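You operate a simulated robot arm through the tools that you are given. There is no shell and no other tool. Be economical: measure what you need, move in short steps, check, and stop when the job is done.

You run a simulated two-armed robot. Do the job below in one go: nothing can be reset, and whatever is moved stays where it is left.

Task
Pick up the white roller from the top of the end table with one hand, pass it to the other hand and put it on the upper shelf of the parts cabinet.

Only the result counts: the job must be done as asked and must still hold three seconds after the hand-in. Knocking over, shifting, dropping, spilling or breaking anything else fails it.

Robot
Two 6-joint arms with three-finger grippers on one trunk, on a base that drives. Base frame: it is fixed to the floor where the robot stands at the start and does not move with it; the origin is under the middle of the robot, x ahead of it, y to its left, z up. Units: cm, degrees, N and s.
The left shoulder is at the start at [4, 14.7, 129.8], the right one opposite. With the tool pointing down near the work surface each hand reaches from about 42 to 58 cm from the robot's upright axis, wherever it stands, measured 20 degrees to its own side. Places, roughly: upper shelf of the parts cabinet [150, -200, 50]. Payload 2.69 kg a hand.
The TCP of each hand is the grasp point between the finger pads, 2.9 cm short of the fingertips. In the tool frame z runs along the fingers and y along their closing line. The gripper opens to 12 cm. The gripper's body begins 7.8 cm behind the TCP.
Orientation is that of the tool frame in the base frame, as a unit quaternion [x, y, z, w]. With the fingers straight down and closing along the base's y, the tool's x points along the base's -x, its y along +y and its z along -z.

Tools
- The arms move only by the tool arm_command. It takes "left_targets", "right_targets" or both (then of equal length, played together; a hand with none holds still); each is a list of rows, each a list of 6 numbers: the shift along the tool's x, y, z in cm, then the turn, a rotation vector about the tool's x, y, z in degrees. In form: [[tx, ty, tz, ax, ay, az], ...]. A call has 1 to 12 rows; each row shifts and turns the commanded pose from where the row before left it, along the tool's axes as they then stand. "left_claw" and "right_claw" are, for a hand that has rows, the opening in per cent of the stroke, from 0 (shut) to 100 (fully open), set as the call begins (left out, the last holds). Each row takes 0.2 s and may step no farther than 5 cm and 8.6 degrees from the row before; otherwise, or with a gripper value out of range, the whole call is refused. A pose out of reach is approached as far as the arm can. The call stops where the force on the tool passes 40 N (or 10 N more than at its start, if that is more) or the arm is blocked; 0.2 s more then pass. Each finger halts on what it meets, pressing with about 39 N; the grip force reading is that of the motor and also rises with nothing between the fingers. The clock runs only during rows and for 0.2 s after the last one: add rows that do not move to give the fingers time. The reply holds the time, the measured pose of the TCP, the force on the tool along the base axes, the opening and the grip force, in the units named above and with some noise, with the torque about the TCP (base axes, N m) and any sound that the robot's microphone picked up, and new pictures: "views" is both (left out), scene, wrist or none (wrist: the cameras of the hands that moved).
- Cameras (640 x 400 px; columns grow to the right, rows downward): "scene" is now at [9.18, -1.68, 150.4]; the picture's right is [-0.24, -0.97, -0.00], its down [-0.77, 0.19, -0.61] and it looks along [0.60, -0.15, -0.79] (base axes); focal length 264 px, centre (320, 200). "left" rides on the left gripper at [6.3, 0, -10.4] in its tool frame; the picture's right is [0.00, 1.00, 0.00], its down [-0.83, 0.00, -0.56] and it looks along [-0.56, 0.00, 0.83] (tool axes); focal length 275 px, centre (320, 200). "right" rides on the right gripper at [6.3, 0, -10.4] in its tool frame; the picture's right is [0.01, 1.00, 0.00], its down [-0.83, 0.00, -0.56] and it looks along [-0.56, 0.00, 0.83] (tool axes); focal length 275 px, centre (320, 200).
- move_column(by): slides the trunk up (or, below 0, down) by that many cm; the arms and the scene camera ride with it, the base frame stays. It gives what a move gives, with no picture.
- drive_base(legs): drives the robot by 1 to 6 legs, each [ahead, turn to the left] in cm and degrees, along the robot's own axes; the way and the turn of a leg run together, so that a leg with both is an arc; at most 150 cm and 180 degrees a leg. The arms and the cameras ride along, it lands a little off, and it stops where it bumps. It gives what a move gives, and a new picture of the scene camera.
- head_to(pan, tilt): turns the head with the scene camera to pan (to the left, within 86 degrees either way) and tilt (down, from -29 to 69), counted from straight ahead of the robot. It gives what a move gives, and a new picture of the scene camera.
- probe_pixels(camera, pixels): for up to 12 pixels [column, row] of the newest picture of that camera ("zoom" is the newest enlarged one), the place [x, y, z] in the base frame of the surface seen there, good to about 0.2 cm. The clock stands still meanwhile.
- close_up(camera, box): a new picture of the part [left, top, right, bottom] of that camera's present view, enlarged. The clock stands still meanwhile.
- job_done(): hands the job in; it is judged then, once.

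Go step by step. Measure first, check grasps and placings, and put right what went wrong. The budget is 80 turns and 260 pictures, counting those below and the enlarged ones. Unless the task says otherwise, let go and move clear before handing in, and close with one line.

The tools are called as name(argument=value, ...) on one line, values as JSON. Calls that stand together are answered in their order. arm_command: Moves the arms, as the interface text tells. Its arguments: {"type":"object","properties":{"left_targets":{"type":"array"},"left_claw":{"type":"number"},"right_targets":{"type":"array"},"right_claw":{"type":"number"},"views":{"type":"string","enum":["both","scene","wrist","none"]}},"required":[]} The other tools are called the same way: move_column (by) slides the trunk up or down; drive_base (legs) drives the base; head_to (pan, tilt) turns the head that bears the scene camera; probe_pixels (camera, pixels) gives the place of the surface under pixels of a picture; close_up (camera, box) takes an enlarged picture of a part of a camera's view; job_done () hands the job in.

At the start:

```text
time: 0.0
left_eef_pos: [54.07, 3.74, 104.01]
left_ee_rot: [-0.001, 1.0, -0.001, -0.001]
left_ft_force: [0.3, -0.2, 0.1]
left_ft_torque: [0.03, -0.02, -0.02]
left_grip_width: 11.99
left_grasp_force: 0.1
right_eef_pos: [31.7, -33.57, 108.99]
right_ee_rot: [0.0, 1.0, 0.001, 0.0]
right_ft_force: [-1.1, 0.4, 0.3]
right_ft_torque: [0.0, -0.03, -0.04]
right_grip_width: 12.02
right_grasp_force: 0.1
trunk travel left (down, up): [-42.5, 7.2]
robot x, y, heading: [-0.28, -0.04, 0.3]
head pan, tilt: [-13.7, 52.1]
```

scene: 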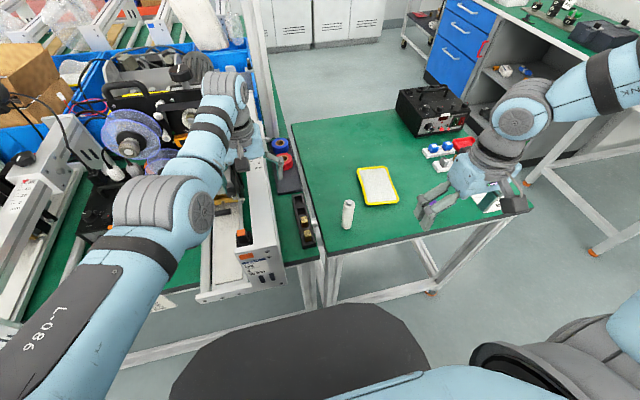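
right: 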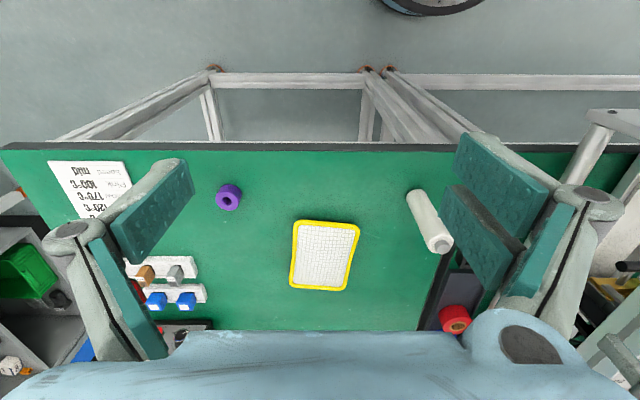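
left: 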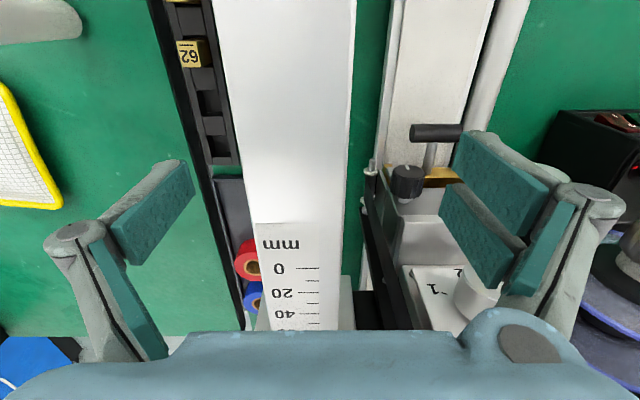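

The white roller stands upright at scene pixels (348,200)-(347,228). I'll probe it, the table and the cabinet.

probe_pixels(camera="scene", pixels=[[349, 202], [348, 208], [348, 215], [347, 222], [347, 228], [360, 228], [335, 228], [376, 185], [302, 222], [440, 150], [480, 75], [500, 75]])

close_up(camera="scene", box=[280, 160, 440, 260])

close_up(camera="scene", box=[380, 0, 640, 162])

probe_pixels(camera="right", pixels=[[439, 243], [428, 215], [416, 195], [435, 250], [413, 197], [445, 200]])

```text
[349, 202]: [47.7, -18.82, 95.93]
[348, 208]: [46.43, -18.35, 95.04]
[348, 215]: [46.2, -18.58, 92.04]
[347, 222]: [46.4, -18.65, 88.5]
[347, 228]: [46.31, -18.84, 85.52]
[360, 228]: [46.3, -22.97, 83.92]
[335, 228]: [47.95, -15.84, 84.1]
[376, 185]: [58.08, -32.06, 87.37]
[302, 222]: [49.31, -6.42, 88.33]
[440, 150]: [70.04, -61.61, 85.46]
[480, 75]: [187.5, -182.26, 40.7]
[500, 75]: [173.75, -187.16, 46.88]
```

```text
4.00 times, centred on (360, 210) of scene
```

zoom: 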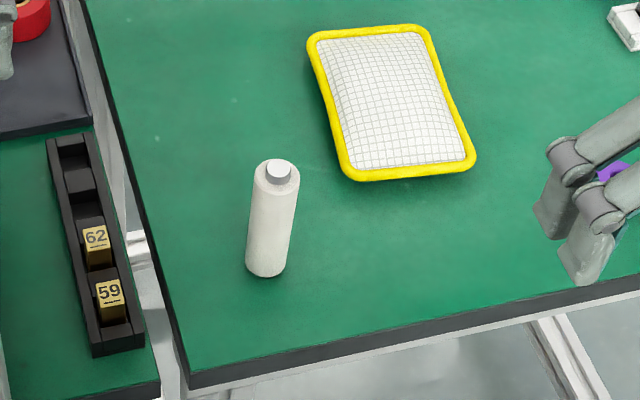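

```text
2.46 times, centred on (510, 81) of scene
```

zoom: 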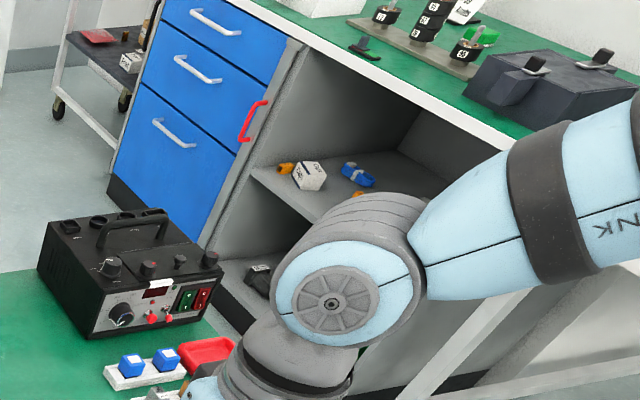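

```text
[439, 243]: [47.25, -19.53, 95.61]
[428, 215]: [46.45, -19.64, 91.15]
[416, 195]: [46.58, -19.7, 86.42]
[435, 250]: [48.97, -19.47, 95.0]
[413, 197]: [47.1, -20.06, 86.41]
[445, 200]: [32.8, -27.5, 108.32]
```

The roller stands upright around (47.8,-19), z 84–96. Now I look toward the cabinet to learn the shelf geometry.

head_to(pan=-55, tilt=25)

```text
time: 1.1
left_eef_pos: [54.18, 3.91, 104.06]
left_ee_rot: [0.0, 1.0, 0.0, 0.0]
left_ft_force: [0.8, 0.7, -1.2]
left_ft_torque: [0.04, 0.01, -0.01]
left_grip_width: 12.01
left_grasp_force: 0.1
right_eef_pos: [31.56, -33.51, 108.96]
right_ee_rot: [0.001, 1.0, 0.001, 0.0]
right_ft_force: [0.2, 0.9, -0.4]
right_ft_torque: [0.0, 0.01, 0.02]
right_grip_width: 12.0
right_grasp_force: 0.1
trunk travel left (down, up): [-42.5, 7.2]
robot x, y, heading: [-0.21, 0.12, 0.1]
head pan, tilt: [-55.0, 25.0]
```

scene: 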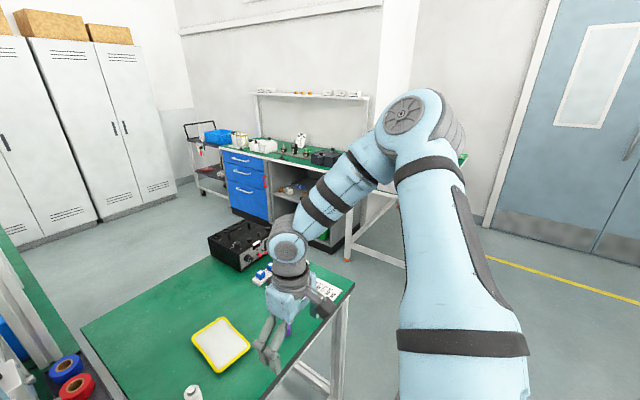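

close_up(camera="scene", box=[210, 130, 370, 260])

probe_pixels(camera="scene", pixels=[[228, 165], [265, 172], [262, 195], [232, 205], [290, 172], [310, 178], [272, 190], [290, 192], [346, 255], [340, 285], [85, 335], [332, 335]])

```text
3.08 times, centred on (290, 195) of scene
```

zoom: 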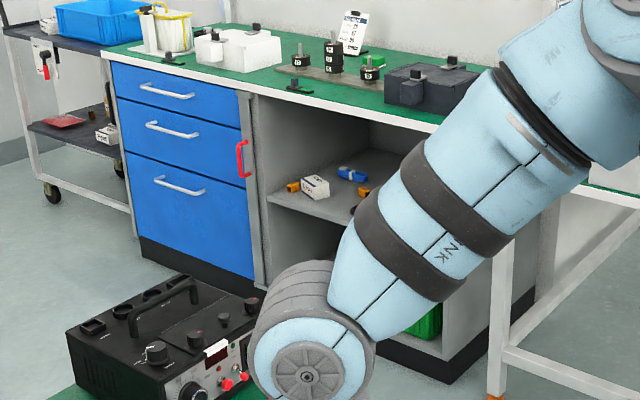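

```text
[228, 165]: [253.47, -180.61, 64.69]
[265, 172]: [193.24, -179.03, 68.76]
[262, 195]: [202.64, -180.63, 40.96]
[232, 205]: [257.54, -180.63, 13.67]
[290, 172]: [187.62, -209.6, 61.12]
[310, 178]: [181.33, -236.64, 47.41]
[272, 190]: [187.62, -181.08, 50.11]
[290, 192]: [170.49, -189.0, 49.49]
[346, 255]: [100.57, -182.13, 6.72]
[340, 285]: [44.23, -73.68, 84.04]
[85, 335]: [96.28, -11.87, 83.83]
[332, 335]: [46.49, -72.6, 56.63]
```

The cabinet is open toward +y at y≈-180 and its upper shelf is at z≈47–48. The right hand will do the picking, from above with its closing line along x. The left hand will then take the lower half from the side. First I bring the right hand over the roller and yaw it.

arm_command(right_targets=[[-3.22, 2.91, 0, 0, 0, 0], [-3.22, 2.91, 0, 0, 0, 0], [-3.22, 2.91, 0, 0, 0, 0], [-3.22, 2.91, 0, 0, 0, 0], [-3.22, 2.91, 0, 0, 0, 0]], right_claw=60, views="none")

arm_command(right_targets=[[0, 0, 0, 0, 0, -7.5], [0, 0, 0, 0, 0, -7.5], [0, 0, 0, 0, 0, -7.5], [0, 0, 0, 0, 0, -7.5], [0, 0, 0, 0, 0, -7.5], [0, 0, 0, 0, 0, -7.5], [0, 0, 0, 0, 0, -7.5], [0, 0, 0, 0, 0, -7.5], [0, 0, 0, 0, 0, -7.5], [0, 0, 0, 0, 0, -7.5], [0, 0, 0, 0, 0, -7.5], [0, 0, 0, 0, 0, -7.5]], views="both")

head_to(pan=-15, tilt=45)

```text
time: 2.3
left_eef_pos: [54.09, 3.91, 104.1]
left_ee_rot: [0.0, 1.0, 0.001, 0.0]
left_ft_force: [0.0, 0.0, -1.4]
left_ft_torque: [-0.02, 0.01, 0.01]
left_grip_width: 12.04
left_grasp_force: 0.0
right_eef_pos: [35.5, -33.08, 108.97]
right_ee_rot: [0.0, 1.0, 0.0, 0.0]
right_ft_force: [0.0, -0.1, -0.4]
right_ft_torque: [0.0, 0.0, 0.03]
right_grip_width: 7.22
right_grasp_force: 0.1
right hand out of reach, approached as far as the arm can: row 1, 2, 3, 4, 5
trunk travel left (down, up): [-42.5, 7.2]
robot x, y, heading: [-0.3, 0.35, -0.3]
head pan, tilt: [-55.0, 25.0]
```

```text
time: 4.9
left_eef_pos: [54.04, 3.95, 104.04]
left_ee_rot: [0.0, 1.0, 0.0, 0.0]
left_ft_force: [-0.9, -0.6, -0.2]
left_ft_torque: [-0.02, 0.02, 0.01]
left_grip_width: 11.99
left_grasp_force: 0.1
right_eef_pos: [24.76, -27.64, 101.03]
right_ee_rot: [0.708, -0.706, 0.001, -0.002]
right_ft_force: [0.2, -0.3, -0.3]
right_ft_torque: [0.01, 0.01, -0.03]
right_grip_width: 7.19
right_grasp_force: 0.0
right hand out of reach, approached as far as the arm can: row 3, 4, 5, 6, 7, 8, 9, 10, 11, 12
trunk travel left (down, up): [-42.5, 7.2]
robot x, y, heading: [0.34, -0.17, 0.0]
head pan, tilt: [-55.0, 25.0]
```

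scene: 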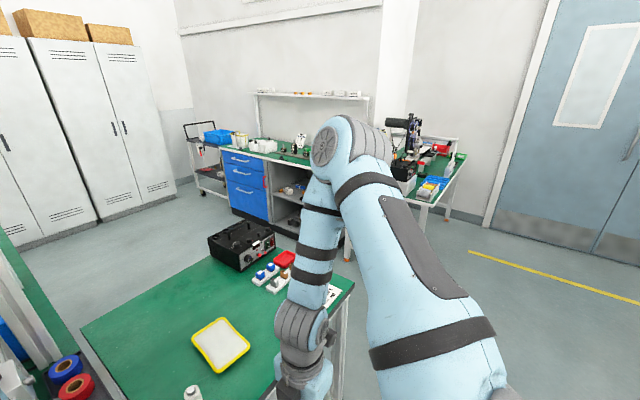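
right: 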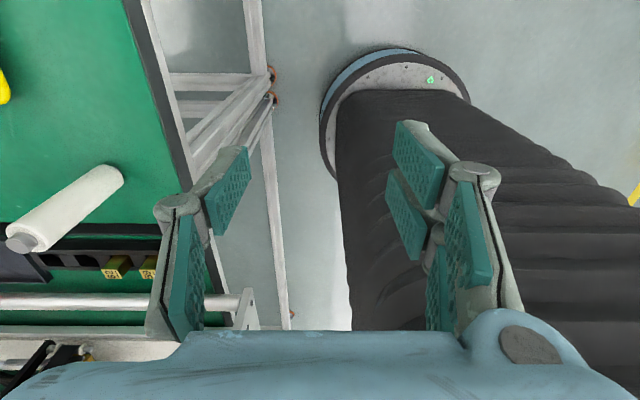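

```text
time: 6.0
left_eef_pos: [54.07, 3.88, 104.02]
left_ee_rot: [0.0, 1.0, -0.001, 0.0]
left_ft_force: [-0.5, 0.3, -0.7]
left_ft_torque: [0.0, -0.03, 0.02]
left_grip_width: 11.98
left_grasp_force: 0.1
right_eef_pos: [24.75, -27.58, 101.13]
right_ee_rot: [-0.707, 0.708, -0.001, 0.001]
right_ft_force: [-0.1, 0.0, 0.0]
right_ft_torque: [-0.03, 0.02, -0.03]
right_grip_width: 7.19
right_grasp_force: 0.0
trunk travel left (down, up): [-42.5, 7.2]
robot x, y, heading: [-0.02, -0.41, -0.2]
head pan, tilt: [-15.0, 45.0]
```

scene: 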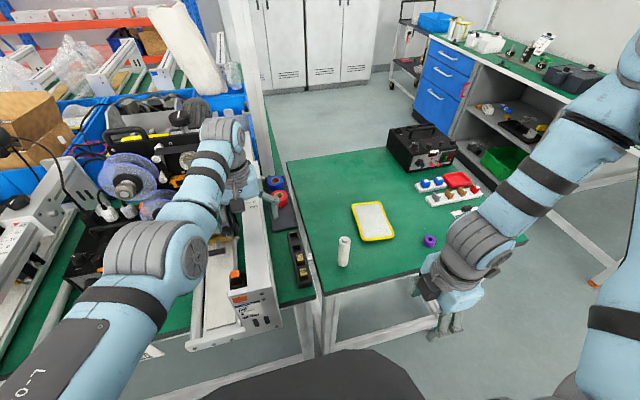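

The right hand did reach the yaw, but slid in to (24.8,-27.6,101) because the pose was out of reach. I'll move it outward in small steps and check reach as it goes.

arm_command(right_targets=[[-1, -3, -0.3, 0, 0, 0], [-1, -3, -0.3, 0, 0, 0], [-1, -3, -0.3, 0, 0, 0], [-1, -3, -0.3, 0, 0, 0]], views="scene")

```text
time: 7.0
left_eef_pos: [54.13, 3.88, 104.09]
left_ee_rot: [0.0, 1.0, 0.0, 0.0]
left_ft_force: [0.2, -0.3, 0.6]
left_ft_torque: [-0.02, 0.01, 0.01]
left_grip_width: 11.97
left_grasp_force: 0.1
right_eef_pos: [25.66, -28.32, 99.53]
right_ee_rot: [0.707, -0.707, 0.001, -0.002]
right_ft_force: [-0.3, 0.2, -0.4]
right_ft_torque: [0.0, 0.01, -0.03]
right_grip_width: 7.2
right_grasp_force: 0.1
right hand out of reach, approached as far as the arm can: row 1, 2, 3, 4
trunk travel left (down, up): [-42.5, 7.2]
robot x, y, heading: [0.01, 0.52, -0.0]
head pan, tilt: [-15.0, 45.0]
```

scene: 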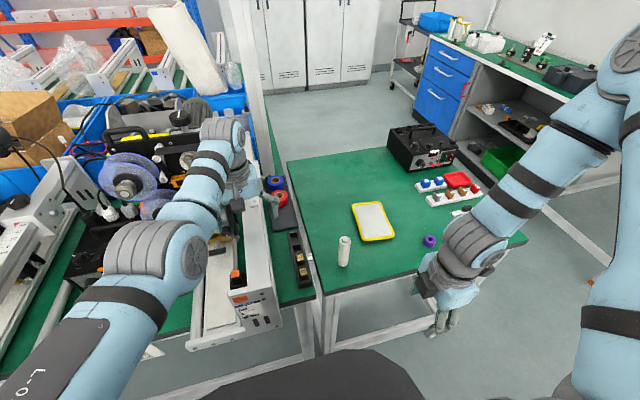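

The arm barely moved and lost height. To see whether commands build up from the old unreachable target, I'll undo the last shift and lower that target by 5 cm.

arm_command(right_targets=[[4, 3, 0, 0, 0, 0], [0, 4.5, 0, 0, 0, 0], [0, 4.5, 0, 0, 0, 0]], views="none")

```text
time: 7.8
left_eef_pos: [53.98, 3.84, 104.05]
left_ee_rot: [0.0, 1.0, -0.001, 0.0]
left_ft_force: [-0.8, 0.3, 0.2]
left_ft_torque: [-0.03, 0.02, 0.03]
left_grip_width: 12.02
left_grasp_force: 0.0
right_eef_pos: [18.4, -30.94, 93.69]
right_ee_rot: [0.708, -0.706, -0.001, 0.0]
right_ft_force: [-0.7, -1.3, -0.5]
right_ft_torque: [-0.03, -0.02, 0.01]
right_grip_width: 7.19
right_grasp_force: 0.0
right hand out of reach, approached as far as the arm can: row 1, 2, 3
trunk travel left (down, up): [-42.5, 7.2]
robot x, y, heading: [0.07, 0.28, 0.1]
head pan, tilt: [-15.0, 45.0]
```

The response suggests this yaw is hitting a joint limit. I'll unwind the yaw while lifting and check how freely the hand moves.

arm_command(right_targets=[[0, 0, 0, 0, 0, 7.5], [0, 0, 0, 0, 0, 7.5], [0, 0, 0, 0, 0, 7.5], [0, 0, 0, 0, 0, 7.5], [0, 0, 0, 0, 0, 7.5], [0, 0, 0, 0, 0, 7.5], [0, 0, 0, 0, 0, 7.5], [0, 0, 0, 0, 0, 7.5], [0, 0, 0, 0, 0, 7.5], [0, 0, 0, 0, 0, 7.5], [0, 0, 0, 0, 0, 7.5], [0, 0, 0, 0, 0, 7.5]], views="none")

arm_command(right_targets=[[0, 0, -2, 0, 0, 0], [0, 0, -2, 0, 0, 0]], views="scene")

```text
time: 10.3
left_eef_pos: [54.07, 3.76, 104.05]
left_ee_rot: [-0.001, 1.0, 0.001, 0.0]
left_ft_force: [-0.1, -0.3, 0.3]
left_ft_torque: [-0.02, 0.03, 0.0]
left_grip_width: 12.05
left_grasp_force: 0.0
right_eef_pos: [18.54, -30.94, 93.75]
right_ee_rot: [0.001, 1.0, 0.001, -0.001]
right_ft_force: [0.5, 0.3, -0.8]
right_ft_torque: [-0.04, -0.03, -0.01]
right_grip_width: 7.19
right_grasp_force: 0.0
trunk travel left (down, up): [-42.5, 7.2]
robot x, y, heading: [-0.13, 0.19, 0.0]
head pan, tilt: [-15.0, 45.0]
```

```text
time: 10.9
left_eef_pos: [54.02, 3.8, 104.12]
left_ee_rot: [0.0, 1.0, -0.001, 0.001]
left_ft_force: [0.2, -0.1, 0.1]
left_ft_torque: [0.02, -0.01, 0.03]
left_grip_width: 12.0
left_grasp_force: 0.1
right_eef_pos: [19.93, -32.04, 96.71]
right_ee_rot: [0.0, 1.0, 0.001, -0.002]
right_ft_force: [0.5, -0.4, -0.9]
right_ft_torque: [-0.01, -0.05, -0.01]
right_grip_width: 7.21
right_grasp_force: 0.2
right hand out of reach, approached as far as the arm can: row 1, 2
trunk travel left (down, up): [-42.5, 7.2]
robot x, y, heading: [-0.16, 0.05, 0.3]
head pan, tilt: [-15.0, 45.0]
```

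scene: 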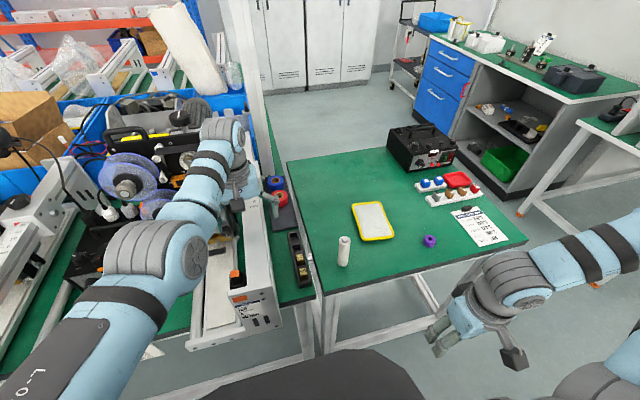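

Rotation in place is free, so the limit comes from being high and close in. I'll raise the trunk so the hands work lower relative to the shoulders, then move the right hand outward first.

move_column(by=7)

arm_command(right_targets=[[-4, 0, 0, 0, 0, 0], [-4, 0, 0, 0, 0, 0], [-4, 0, 0, 0, 0, 0], [-4, 0, 0, 0, 0, 0]], views="none")

```text
time: 12.0
left_eef_pos: [54.1, 3.93, 111.06]
left_ee_rot: [0.0, 1.0, 0.0, -0.001]
left_ft_force: [0.8, -0.6, -1.0]
left_ft_torque: [-0.02, 0.0, -0.02]
left_grip_width: 11.97
left_grasp_force: 0.1
right_eef_pos: [20.09, -32.04, 103.42]
right_ee_rot: [0.0, 1.0, 0.001, 0.0]
right_ft_force: [0.0, -0.2, -0.2]
right_ft_torque: [0.02, 0.02, 0.04]
right_grip_width: 7.18
right_grasp_force: 0.1
trunk travel left (down, up): [-49.5, 0.2]
robot x, y, heading: [-0.74, -0.18, -0.2]
head pan, tilt: [-15.0, 45.0]
```

```text
time: 13.0
left_eef_pos: [54.01, 3.86, 110.97]
left_ee_rot: [0.001, 1.0, 0.001, 0.0]
left_ft_force: [0.7, -0.5, -0.8]
left_ft_torque: [-0.01, -0.02, 0.01]
left_grip_width: 12.0
left_grasp_force: 0.0
right_eef_pos: [34.76, -34.09, 103.85]
right_ee_rot: [0.0, 1.0, 0.001, 0.001]
right_ft_force: [0.4, -0.3, -0.7]
right_ft_torque: [-0.01, -0.05, 0.03]
right_grip_width: 7.18
right_grasp_force: 0.0
right hand out of reach, approached as far as the arm can: row 4
trunk travel left (down, up): [-49.5, 0.2]
robot x, y, heading: [0.45, -0.13, 0.1]
head pan, tilt: [-15.0, 45.0]
```

The hand went mostly outward and stopped near (34.8,-34.1). I'll try going further out along its own side before coming in.

arm_command(right_targets=[[-4, -2, 1, 0, 0, 0], [-4, -2, 1, 0, 0, 0], [-4, 0, 0, 0, 0, 0]], views="none")

arm_command(right_targets=[[0, 4, 0, 0, 0, 0], [0, 4, 0, 0, 0, 0], [0, 4, 0, 0, 0, 0]], views="scene")

```text
time: 13.8
left_eef_pos: [54.11, 3.82, 111.12]
left_ee_rot: [-0.001, 1.0, 0.0, 0.0]
left_ft_force: [0.0, -0.8, 0.3]
left_ft_torque: [0.0, -0.01, 0.01]
left_grip_width: 12.01
left_grasp_force: 0.0
right_eef_pos: [38.66, -37.39, 103.09]
right_ee_rot: [0.0, 1.0, 0.001, 0.0]
right_ft_force: [-1.2, 0.2, 0.4]
right_ft_torque: [0.0, -0.01, -0.02]
right_grip_width: 7.2
right_grasp_force: 0.1
right hand out of reach, approached as far as the arm can: row 1, 2, 3
trunk travel left (down, up): [-49.5, 0.2]
robot x, y, heading: [-0.3, -0.59, -0.1]
head pan, tilt: [-15.0, 45.0]
```

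```text
time: 14.6
left_eef_pos: [54.01, 3.9, 110.96]
left_ee_rot: [0.0, 1.0, 0.0, 0.0]
left_ft_force: [0.1, 0.0, 0.1]
left_ft_torque: [0.03, -0.02, 0.01]
left_grip_width: 12.01
left_grasp_force: 0.1
right_eef_pos: [33.33, -32.75, 105.17]
right_ee_rot: [-0.001, 1.0, 0.002, 0.0]
right_ft_force: [0.1, -0.2, -0.5]
right_ft_torque: [0.01, -0.05, 0.01]
right_grip_width: 7.21
right_grasp_force: 0.0
right hand out of reach, approached as far as the arm can: row 1, 2, 3
trunk travel left (down, up): [-49.5, 0.2]
robot x, y, heading: [0.15, 0.33, -0.0]
head pan, tilt: [-15.0, 45.0]
```

scene: 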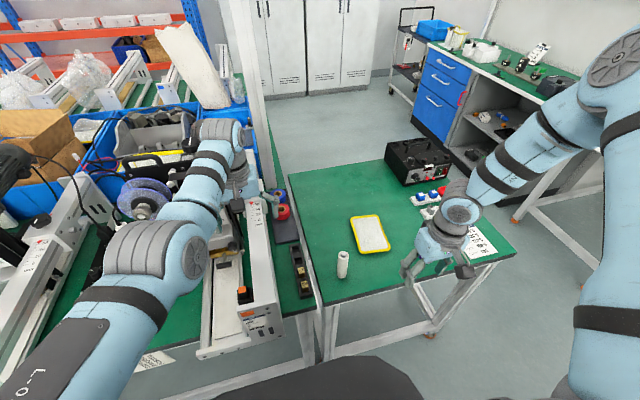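

The right shoulder joint limits that arm to its own side. So I'll swap roles: turn the base right by 40° so the roller lies in the left hand's zone, pick with the left, receive and place with the right. The left hand is at z 111, clear of everything on the table.

drive_base(legs=[[0, -40]])

head_to(pan=12, tilt=50)

```text
time: 16.9
left_eef_pos: [44.53, -31.17, 110.91]
left_ee_rot: [0.335, 0.942, 0.0, 0.0]
left_ft_force: [-0.3, 0.5, 0.3]
left_ft_torque: [-0.03, -0.01, 0.01]
left_grip_width: 12.04
left_grasp_force: 0.1
right_eef_pos: [5.32, -46.65, 105.08]
right_ee_rot: [0.335, 0.942, 0.002, 0.001]
right_ft_force: [-0.3, 0.2, -0.6]
right_ft_torque: [-0.03, 0.03, 0.0]
right_grip_width: 7.22
right_grasp_force: 0.0
trunk travel left (down, up): [-49.5, 0.2]
robot x, y, heading: [-0.1, 0.1, -39.3]
head pan, tilt: [-15.0, 45.0]
```

scene: 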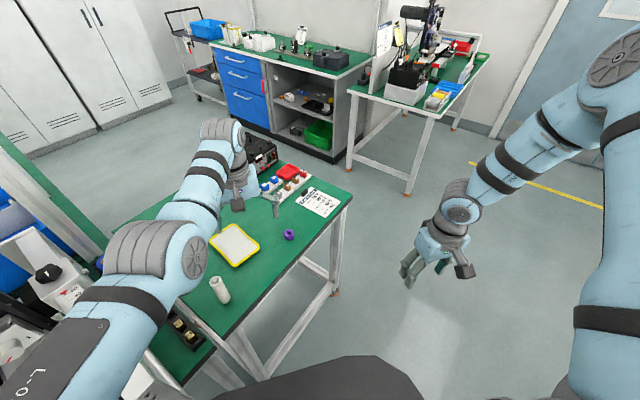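

```text
time: 17.8
left_eef_pos: [44.4, -31.14, 111.07]
left_ee_rot: [0.334, 0.943, -0.001, 0.001]
left_ft_force: [0.2, 0.2, 0.3]
left_ft_torque: [0.01, -0.02, -0.04]
left_grip_width: 11.98
left_grasp_force: 0.0
right_eef_pos: [5.26, -46.56, 105.02]
right_ee_rot: [0.334, 0.942, 0.001, 0.0]
right_ft_force: [0.1, -0.4, 0.5]
right_ft_torque: [0.0, -0.02, 0.02]
right_grip_width: 7.2
right_grasp_force: 0.0
trunk travel left (down, up): [-49.5, 0.2]
robot x, y, heading: [0.03, -0.05, -39.0]
head pan, tilt: [12.0, 50.0]
```

scene: 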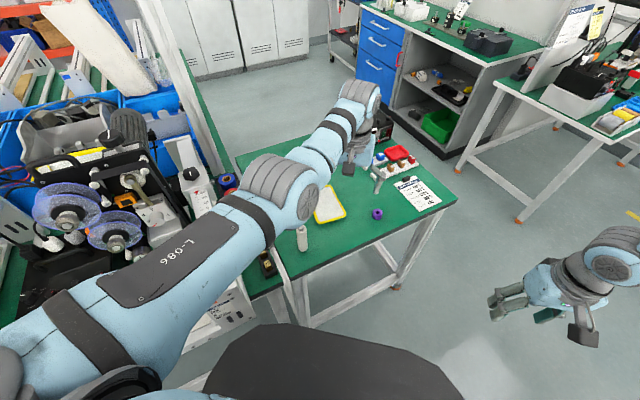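

The left hand is in a good zone: the roller is 49 ahead and 15 left in the robot frame. I'll move over it at the same height.

arm_command(left_targets=[[1.7, 3.83, 0, 0, 0, 0], [1.7, 3.83, 0, 0, 0, 0], [1.7, 3.83, 0, 0, 0, 0]], left_claw=60, views="none")

arm_command(left_targets=[[0, 0, 0, 0, 0, 7.5], [0, 0, 0, 0, 0, 7.5], [0, 0, 0, 0, 0, 7.5], [0, 0, 0, 0, 0, 7.5], [0, 0, 0, 0, 0, 7.5], [0, 0, 0, 0, 0, 7.5], [0, 0, 0, 0, 0, 7.5], [0, 0, 0, 0, 0, 7.5], [0, 0, 0, 0, 0, 7.5], [0, 0, 0, 0, 0, 7.5], [0, 0, 0, 0, 0, 7.5], [0, 0, 0, 0, 0, 7.5]], views="both")

```text
time: 18.6
left_eef_pos: [50.42, -21.78, 109.21]
left_ee_rot: [0.335, 0.942, -0.001, -0.001]
left_ft_force: [0.3, -0.2, 0.0]
left_ft_torque: [-0.02, 0.04, 0.01]
left_grip_width: 7.19
left_grasp_force: 0.0
left hand out of reach, approached as far as the arm can: row 2, 3
right_eef_pos: [5.37, -46.59, 105.07]
right_ee_rot: [0.335, 0.942, 0.002, 0.0]
right_ft_force: [0.5, -0.4, -0.2]
right_ft_torque: [-0.01, -0.04, 0.01]
right_grip_width: 7.2
right_grasp_force: 0.0
trunk travel left (down, up): [-49.5, 0.2]
robot x, y, heading: [-0.33, -0.29, -39.1]
head pan, tilt: [12.0, 50.0]
```

```text
time: 21.2
left_eef_pos: [50.08, -21.86, 109.07]
left_ee_rot: [0.904, 0.428, 0.0, 0.0]
left_ft_force: [0.4, 0.4, 0.7]
left_ft_torque: [0.04, 0.02, 0.01]
left_grip_width: 7.17
left_grasp_force: 0.2
right_eef_pos: [5.25, -46.6, 105.13]
right_ee_rot: [0.334, 0.942, 0.002, 0.001]
right_ft_force: [-0.4, -0.4, 0.5]
right_ft_torque: [-0.02, -0.02, 0.02]
right_grip_width: 7.19
right_grasp_force: 0.0
trunk travel left (down, up): [-49.5, 0.2]
robot x, y, heading: [0.17, -0.3, -39.0]
head pan, tilt: [12.0, 50.0]
```

scene: 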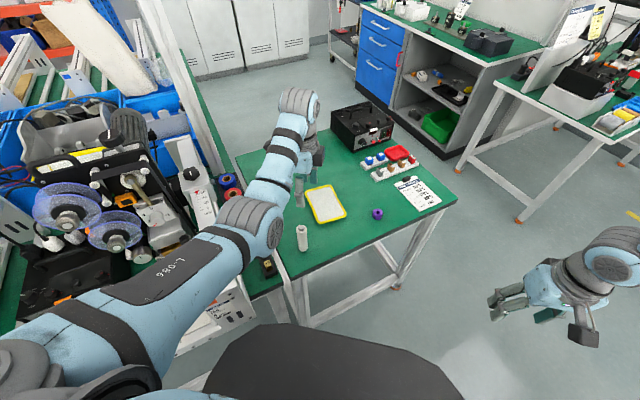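
left: 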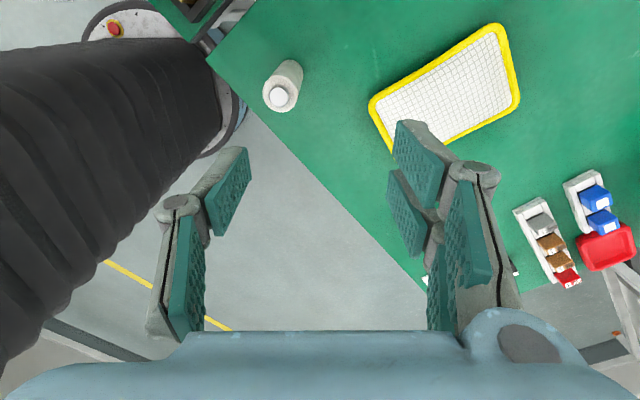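

The yaw worked; the left hand is at (50.1,-21.9,109), about 3.6 cm too far out. I'll drop to z≈102 (tips 99, above the roller top at 96) and slide in.

arm_command(left_targets=[[0, 0, 3.5, 0, 0, 0], [0, 0, 3.2, 0, 0, 0], [0.4, -1.8, 0, 0, 0, 0], [0.3, -1.8, 0, 0, 0, 0]], views="both")

```text
time: 22.2
left_eef_pos: [47.62, -18.91, 102.55]
left_ee_rot: [0.903, 0.43, 0.0, 0.0]
left_ft_force: [1.5, -0.2, 0.6]
left_ft_torque: [-0.03, 0.01, 0.04]
left_grip_width: 7.22
left_grasp_force: 0.1
right_eef_pos: [5.22, -46.51, 105.12]
right_ee_rot: [0.335, 0.942, 0.002, 0.0]
right_ft_force: [0.1, -0.1, -1.0]
right_ft_torque: [0.01, 0.01, 0.02]
right_grip_width: 7.21
right_grasp_force: 0.1
trunk travel left (down, up): [-49.5, 0.2]
robot x, y, heading: [-0.08, -0.14, -38.9]
head pan, tilt: [12.0, 50.0]
```

scene: 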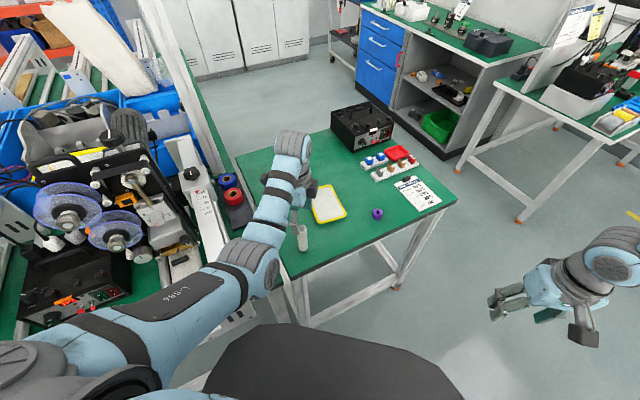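
left: 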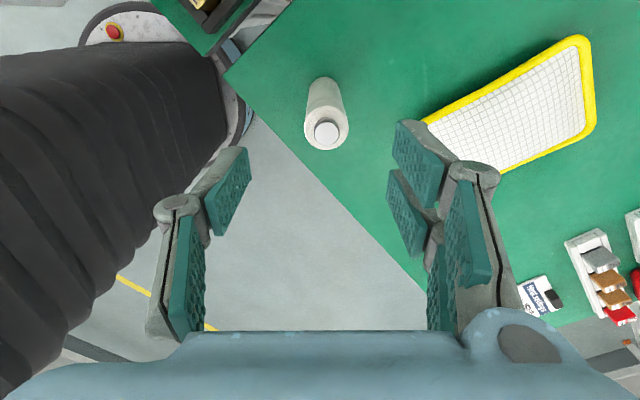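

The roller top (325,133) lies right under the TCP, within 0.3 cm. I'll lower to z≈93.7.

arm_command(left_targets=[[0, 0.3, 3, 0, 0, 0], [0, 0, 3, 0, 0, 0], [0, 0, 2.8, 0, 0, 0]], views="wrist")

```text
time: 23.0
left_eef_pos: [47.98, -19.35, 93.7]
left_ee_rot: [0.903, 0.43, 0.0, -0.001]
left_ft_force: [-0.7, -0.8, 0.0]
left_ft_torque: [-0.03, 0.0, 0.0]
left_grip_width: 7.23
left_grasp_force: 0.0
right_eef_pos: [5.16, -46.56, 105.01]
right_ee_rot: [0.335, 0.942, 0.001, 0.0]
right_ft_force: [0.7, -0.2, -0.4]
right_ft_torque: [-0.03, -0.03, -0.02]
right_grip_width: 7.21
right_grasp_force: 0.1
trunk travel left (down, up): [-49.5, 0.2]
robot x, y, heading: [-0.01, -0.17, -39.0]
head pan, tilt: [12.0, 50.0]
```

left: 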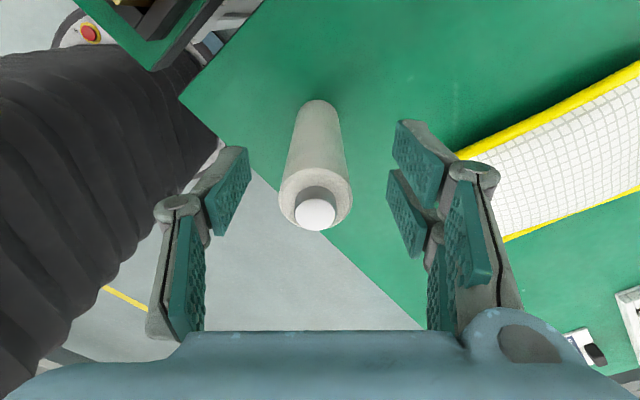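

The roller is centred between the pads at (316,210), so I close.

arm_command(left_targets=[[0, 0, 0, 0, 0, 0], [0, 0, 0, 0, 0, 0], [0, 0, 0, 0, 0, 0], [0, 0, 0, 0, 0, 0]], left_claw=0, views="none")

arm_command(left_targets=[[0, 0, -3, 0, 0, 0], [0, 0, -3, 0, 0, 0], [0, 0, -3, 0, 0, 0]], views="both")

```text
time: 24.0
left_eef_pos: [47.99, -19.27, 93.91]
left_ee_rot: [0.903, 0.43, -0.001, 0.001]
left_ft_force: [-0.5, 0.2, -0.6]
left_ft_torque: [-0.06, 0.0, 0.01]
left_grip_width: 2.86
left_grasp_force: 39.5
right_eef_pos: [5.25, -46.57, 105.06]
right_ee_rot: [0.335, 0.942, 0.001, 0.001]
right_ft_force: [0.0, 1.0, 0.2]
right_ft_torque: [-0.02, 0.0, 0.02]
right_grip_width: 7.21
right_grasp_force: 0.0
trunk travel left (down, up): [-49.5, 0.2]
robot x, y, heading: [0.23, 0.37, -39.1]
head pan, tilt: [12.0, 50.0]
```

```text
time: 24.8
left_eef_pos: [48.0, -19.42, 102.93]
left_ee_rot: [0.903, 0.43, -0.001, 0.0]
left_ft_force: [-0.2, -0.3, 0.0]
left_ft_torque: [0.03, 0.03, 0.0]
left_grip_width: 2.8
left_grasp_force: 39.1
right_eef_pos: [5.28, -46.63, 105.02]
right_ee_rot: [0.335, 0.942, 0.002, 0.001]
right_ft_force: [0.3, 0.2, -0.3]
right_ft_torque: [0.01, 0.02, 0.02]
right_grip_width: 7.2
right_grasp_force: 0.1
trunk travel left (down, up): [-49.5, 0.2]
robot x, y, heading: [0.14, -0.26, -39.2]
head pan, tilt: [12.0, 50.0]
```

scene: 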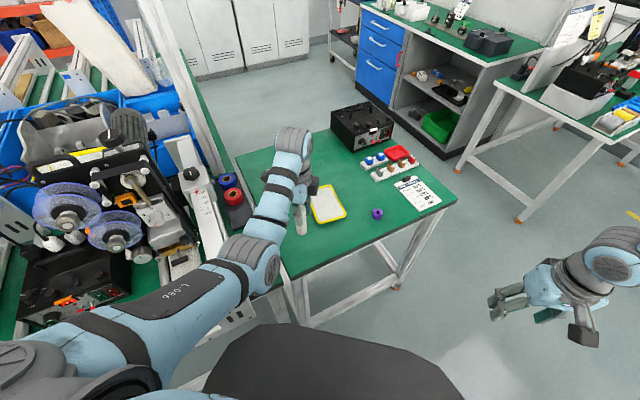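
left: 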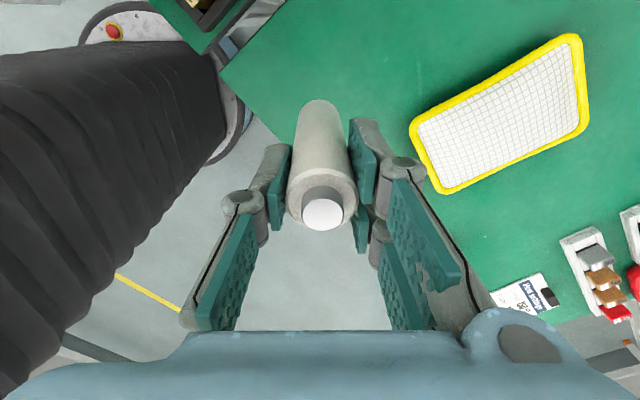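

The roller is held (width 2.8, 39 N) and lifted. I'll check to the right and behind before turning away from the tables.

head_to(pan=-86, tilt=35)

```text
time: 26.5
left_eef_pos: [47.94, -19.18, 102.89]
left_ee_rot: [0.903, 0.43, 0.0, 0.0]
left_ft_force: [0.1, 0.3, -1.0]
left_ft_torque: [-0.01, 0.0, 0.0]
left_grip_width: 2.82
left_grasp_force: 39.3
right_eef_pos: [5.36, -46.64, 105.04]
right_ee_rot: [0.335, 0.942, 0.001, 0.001]
right_ft_force: [0.6, 0.5, 0.2]
right_ft_torque: [-0.01, 0.0, 0.0]
right_grip_width: 7.19
right_grasp_force: 0.0
trunk travel left (down, up): [-49.5, 0.2]
robot x, y, heading: [0.19, 0.22, -39.0]
head pan, tilt: [-85.9, 35.0]
```

scene: 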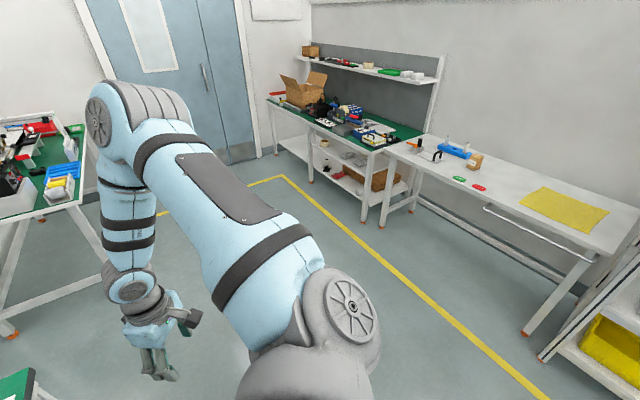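

The floor there is free; the nearest benches are over 1 m away. I turn to heading -90 and look ahead.

drive_base(legs=[[0, -51]])

head_to(pan=0, tilt=45)

```text
time: 29.2
left_eef_pos: [14.55, -49.66, 102.74]
left_ee_rot: [1.0, -0.007, 0.0, 0.0]
left_ft_force: [-0.4, 0.1, -0.6]
left_ft_torque: [-0.03, -0.02, 0.0]
left_grip_width: 2.82
left_grasp_force: 38.7
right_eef_pos: [-33.38, -32.97, 105.18]
right_ee_rot: [0.712, 0.703, 0.0, 0.001]
right_ft_force: [0.0, 0.0, 0.0]
right_ft_torque: [-0.01, -0.01, 0.01]
right_grip_width: 7.2
right_grasp_force: 0.0
trunk travel left (down, up): [-49.5, 0.2]
robot x, y, heading: [-0.32, 0.08, -90.9]
head pan, tilt: [-85.9, 35.0]
```

scene: 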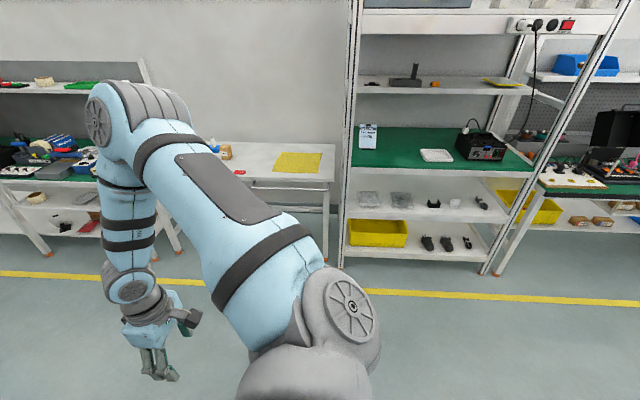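

```text
time: 30.8
left_eef_pos: [14.53, -49.63, 102.91]
left_ee_rot: [1.0, -0.007, 0.0, 0.0]
left_ft_force: [0.4, 0.2, -1.7]
left_ft_torque: [-0.01, -0.02, 0.0]
left_grip_width: 2.82
left_grasp_force: 38.6
right_eef_pos: [-33.33, -33.11, 105.02]
right_ee_rot: [0.712, 0.702, 0.0, 0.002]
right_ft_force: [-0.3, -1.0, 0.8]
right_ft_torque: [0.0, 0.02, 0.02]
right_grip_width: 7.21
right_grasp_force: 0.1
trunk travel left (down, up): [-49.5, 0.2]
robot x, y, heading: [0.03, -0.21, -90.7]
head pan, tilt: [0.0, 45.0]
```

scene: 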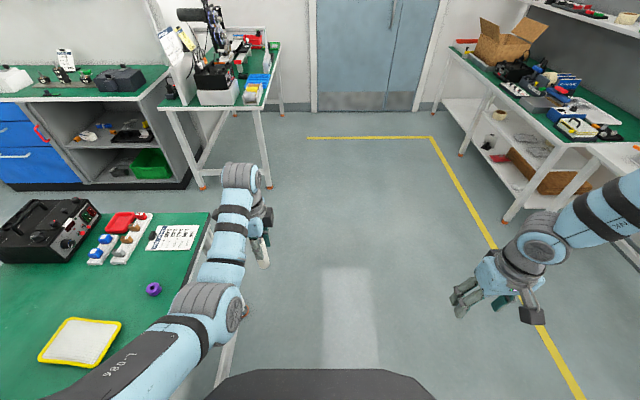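

I'm in open floor, and both hands are visible. I'll orient the right hand to point left and ~40° down with its closing line along the robot's forward axis, keeping its TCP in place.

arm_command(right_targets=[[0, 0, 0, 0, 0, -7.5], [0, 0, 0, 0, 0, -7.5], [0, 0, 0, 0, 0, -7.5], [0, 0, 0, 0, 0, -7.5], [0, 0, 0, 0, 0, -7.5], [0, 0, 0, 0, 0, -7.5], [0, 0, 0, 0, 0, -7.5], [0, 0, 0, 0, 0, -7.5], [0, 0, 0, 0, 0, -7.5], [0, 0, 0, 0, 0, -7.5], [0, 0, 0, 0, 0, -7.5], [0, 0, 0, 0, 0, -7.5]], right_claw=60, views="none")

arm_command(right_targets=[[0, 0, 0, 0, -8.3, 0], [0, 0, 0, 0, -8.3, 0], [0, 0, 0, 0, -8.3, 0], [0, 0, 0, 0, -8.3, 0], [0, 0, 0, 0, -8.3, 0], [0, 0, 0, 0, -8.3, 0]], views="scene")

```text
time: 33.4
left_eef_pos: [14.55, -49.58, 102.86]
left_ee_rot: [1.0, -0.007, 0.0, 0.0]
left_ft_force: [0.9, 0.0, -0.8]
left_ft_torque: [-0.01, -0.01, 0.0]
left_grip_width: 2.83
left_grasp_force: 39.2
right_eef_pos: [-30.69, -27.59, 102.16]
right_ee_rot: [0.007, 1.0, -0.003, 0.001]
right_ft_force: [0.5, 0.1, -0.3]
right_ft_torque: [0.01, 0.03, 0.03]
right_grip_width: 7.19
right_grasp_force: 0.0
right hand out of reach, approached as far as the arm can: row 6, 7, 8, 9, 10, 11, 12
trunk travel left (down, up): [-49.5, 0.2]
robot x, y, heading: [-0.25, 0.03, -90.9]
head pan, tilt: [0.0, 45.0]
```

```text
time: 34.8
left_eef_pos: [14.44, -49.52, 102.86]
left_ee_rot: [1.0, -0.006, 0.0, 0.0]
left_ft_force: [0.3, 0.4, -1.0]
left_ft_torque: [0.02, 0.0, -0.06]
left_grip_width: 2.81
left_grasp_force: 38.7
right_eef_pos: [-27.36, -26.91, 103.75]
right_ee_rot: [0.01, 0.906, -0.004, 0.423]
right_ft_force: [-0.6, 0.6, 0.3]
right_ft_torque: [0.04, 0.0, -0.02]
right_grip_width: 7.22
right_grasp_force: 0.0
right hand out of reach, approached as far as the arm can: row 1, 2, 3, 4, 5, 6
trunk travel left (down, up): [-49.5, 0.2]
robot x, y, heading: [0.22, 0.06, -90.9]
head pan, tilt: [0.0, 45.0]
```

scene: 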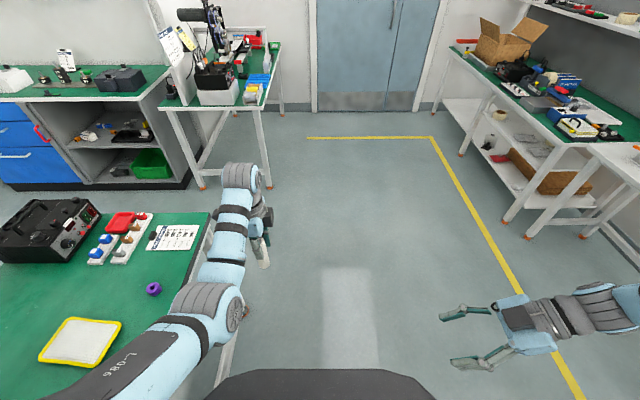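

The right hand now points left, 40° down, with the camera beneath it. I'll try moving it forward and left toward the handover area.

arm_command(right_targets=[[0, -4, 0, 0, 0, 0], [0, -4, 0, 0, 0, 0], [0, -4, 0, 0, 0, 0], [-1.93, 0, 2.3, 0, 0, 0], [-1.93, 0, 2.3, 0, 0, 0], [-1.93, 0, 2.3, 0, 0, 0]], views="scene")

arm_command(left_targets=[[-3, 0, -1, 0, 0, 0], [-3, 0, -1, 0, 0, 0], [-3, 0, -1, 0, 0, 0]], views="none")

```text
time: 36.2
left_eef_pos: [14.62, -49.56, 102.87]
left_ee_rot: [1.0, -0.007, 0.0, 0.0]
left_ft_force: [0.5, -0.8, -1.2]
left_ft_torque: [0.03, 0.0, -0.02]
left_grip_width: 2.82
left_grasp_force: 38.6
right_eef_pos: [-19.52, -35.65, 108.75]
right_ee_rot: [0.007, 0.906, -0.003, 0.423]
right_ft_force: [-0.4, 0.4, -0.4]
right_ft_torque: [-0.01, -0.01, 0.01]
right_grip_width: 7.22
right_grasp_force: 0.1
right hand out of reach, approached as far as the arm can: row 1, 2, 3, 6
trunk travel left (down, up): [-49.5, 0.2]
robot x, y, heading: [-0.12, -0.25, -90.9]
head pan, tilt: [0.0, 45.0]
```

scene: 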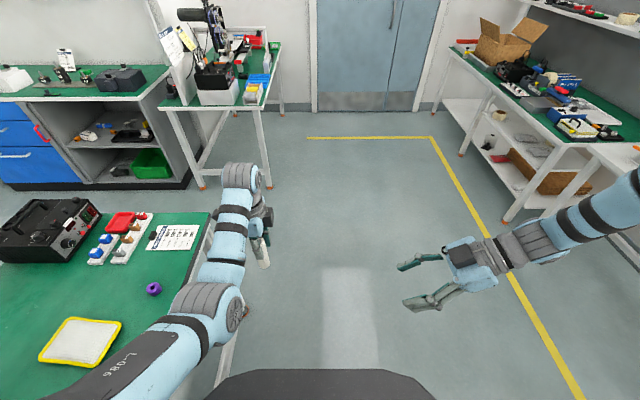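

```text
time: 37.0
left_eef_pos: [5.39, -49.5, 105.85]
left_ee_rot: [1.0, -0.007, 0.001, 0.0]
left_ft_force: [0.2, 0.9, -0.6]
left_ft_torque: [-0.03, 0.0, -0.02]
left_grip_width: 2.81
left_grasp_force: 39.2
right_eef_pos: [-19.69, -35.74, 108.83]
right_ee_rot: [0.007, 0.906, -0.003, 0.423]
right_ft_force: [-0.2, 0.2, -0.1]
right_ft_torque: [-0.03, -0.01, -0.04]
right_grip_width: 7.21
right_grasp_force: 0.2
trunk travel left (down, up): [-49.5, 0.2]
robot x, y, heading: [-0.02, -0.49, -90.9]
head pan, tilt: [0.0, 45.0]
```

The left hand moves inward freely. I'll bring it further toward the right hand and see how far back it can come.

arm_command(left_targets=[[-3, -1.5, -1, 0, 0, 0], [-3, -1.5, -1, 0, 0, 0], [-3, -1.5, -1, 0, 0, 0], [-2, -1.5, -1, 0, 0, 0]], right_targets=[[0, -3, 0, 0, 0, 0], [0, -3, 0, 0, 0, 0], [0, 0, 0, 0, 0, 0], [0, 0, 0, 0, 0, 0]], views="both")

```text
time: 38.0
left_eef_pos: [3.57, -49.68, 108.32]
left_ee_rot: [1.0, -0.003, 0.003, 0.001]
left_ft_force: [0.0, 0.4, -0.6]
left_ft_torque: [-0.01, -0.02, 0.01]
left_grip_width: 2.82
left_grasp_force: 38.8
left hand out of reach, approached as far as the arm can: row 1, 2, 3, 4
right_eef_pos: [-22.39, -39.06, 109.31]
right_ee_rot: [0.006, 0.907, -0.003, 0.422]
right_ft_force: [-0.5, -0.4, -0.5]
right_ft_torque: [-0.01, 0.01, 0.0]
right_grip_width: 7.19
right_grasp_force: 0.0
right hand out of reach, approached as far as the arm can: row 1, 2
trunk travel left (down, up): [-49.5, 0.2]
robot x, y, heading: [-0.29, 0.18, -90.9]
head pan, tilt: [0.0, 45.0]
```

scene: 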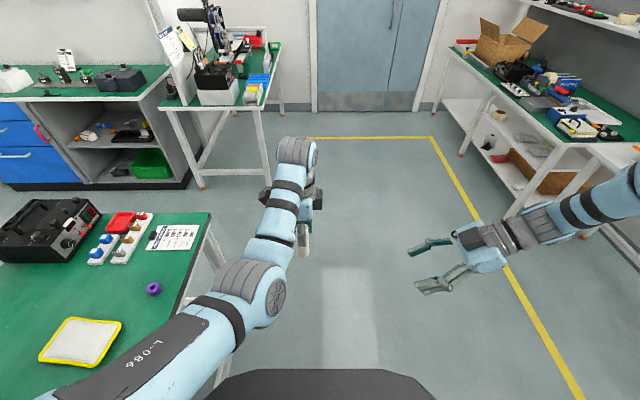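
right: 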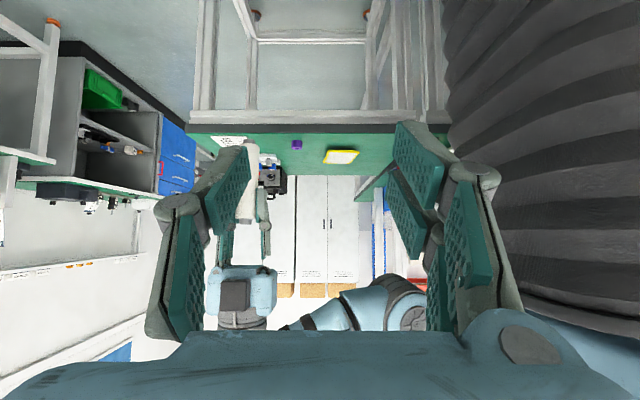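
left: 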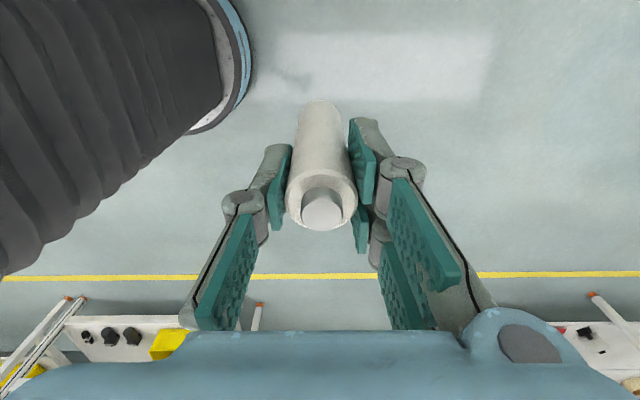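

Both hands hit limits because they're high relative to the shoulders. With free floor below, I'll lower both before bringing them together.

arm_command(left_targets=[[0, 0, 4.5, 0, 0, 0], [0, 0, 4.5, 0, 0, 0], [0, 0, 4.5, 0, 0, 0], [-3, -1, 0, 0, 0, 0], [-3, -1, 0, 0, 0, 0], [-3, -1, 0, 0, 0, 0]], right_targets=[[3.45, 0, 2.9, 0, 0, 0], [3.45, 0, 2.9, 0, 0, 0], [3.45, 0, 2.9, 0, 0, 0], [3.45, 0, 2.9, 0, 0, 0], [0, -3, 0, 0, 0, 0], [0, -3, 0, 0, 0, 0]], views="scene")

```text
time: 39.4
left_eef_pos: [-1.12, -48.69, 94.42]
left_ee_rot: [1.0, -0.008, -0.001, 0.0]
left_ft_force: [-0.1, 0.8, -2.1]
left_ft_torque: [0.0, -0.04, 0.02]
left_grip_width: 2.83
left_grasp_force: 38.5
left hand out of reach, approached as far as the arm can: row 5, 6
right_eef_pos: [-22.22, -38.66, 108.57]
right_ee_rot: [0.007, 0.906, -0.003, 0.422]
right_ft_force: [0.5, 0.2, 0.4]
right_ft_torque: [0.02, 0.0, 0.02]
right_grip_width: 7.2
right_grasp_force: 0.0
right hand out of reach, approached as far as the arm can: row 1, 2, 3, 4, 5, 6
trunk travel left (down, up): [-49.5, 0.2]
robot x, y, heading: [0.14, 0.39, -90.9]
head pan, tilt: [0.0, 45.0]
```

scene: 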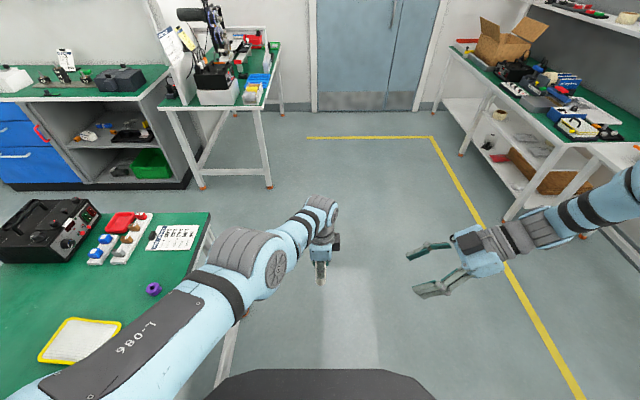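

Both arms are stuck at limits: the left at l≈-1 and the right near l≈-22. I'll measure both arm shapes to see whether they sit in different configurations.

probe_pixels(camera="scene", pixels=[[60, 360], [120, 330], [235, 250], [275, 270], [325, 205], [330, 245], [610, 205], [490, 240], [540, 225]])

head_to(pan=-45, tilt=40)

```text
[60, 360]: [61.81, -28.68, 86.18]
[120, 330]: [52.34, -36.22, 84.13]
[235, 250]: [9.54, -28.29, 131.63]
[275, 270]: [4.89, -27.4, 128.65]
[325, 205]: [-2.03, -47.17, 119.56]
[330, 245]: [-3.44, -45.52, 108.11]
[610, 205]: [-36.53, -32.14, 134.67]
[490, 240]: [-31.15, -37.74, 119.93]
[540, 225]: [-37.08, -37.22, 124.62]
```

```text
time: 40.5
left_eef_pos: [-0.87, -48.55, 94.39]
left_ee_rot: [1.0, -0.007, 0.0, 0.0]
left_ft_force: [-0.2, 0.2, -0.4]
left_ft_torque: [0.03, 0.01, -0.01]
left_grip_width: 2.81
left_grasp_force: 38.5
right_eef_pos: [-22.27, -38.53, 108.64]
right_ee_rot: [0.006, 0.906, -0.002, 0.423]
right_ft_force: [-0.3, -0.6, 0.2]
right_ft_torque: [0.0, 0.02, 0.01]
right_grip_width: 7.2
right_grasp_force: 0.0
trunk travel left (down, up): [-49.5, 0.2]
robot x, y, heading: [-0.17, -0.09, -91.0]
head pan, tilt: [-45.0, 40.0]
```

scene: 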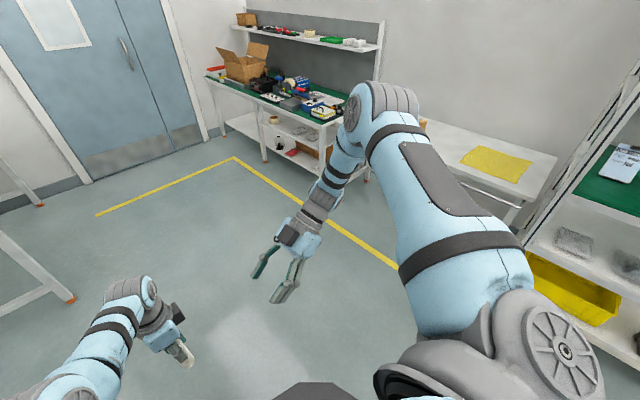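

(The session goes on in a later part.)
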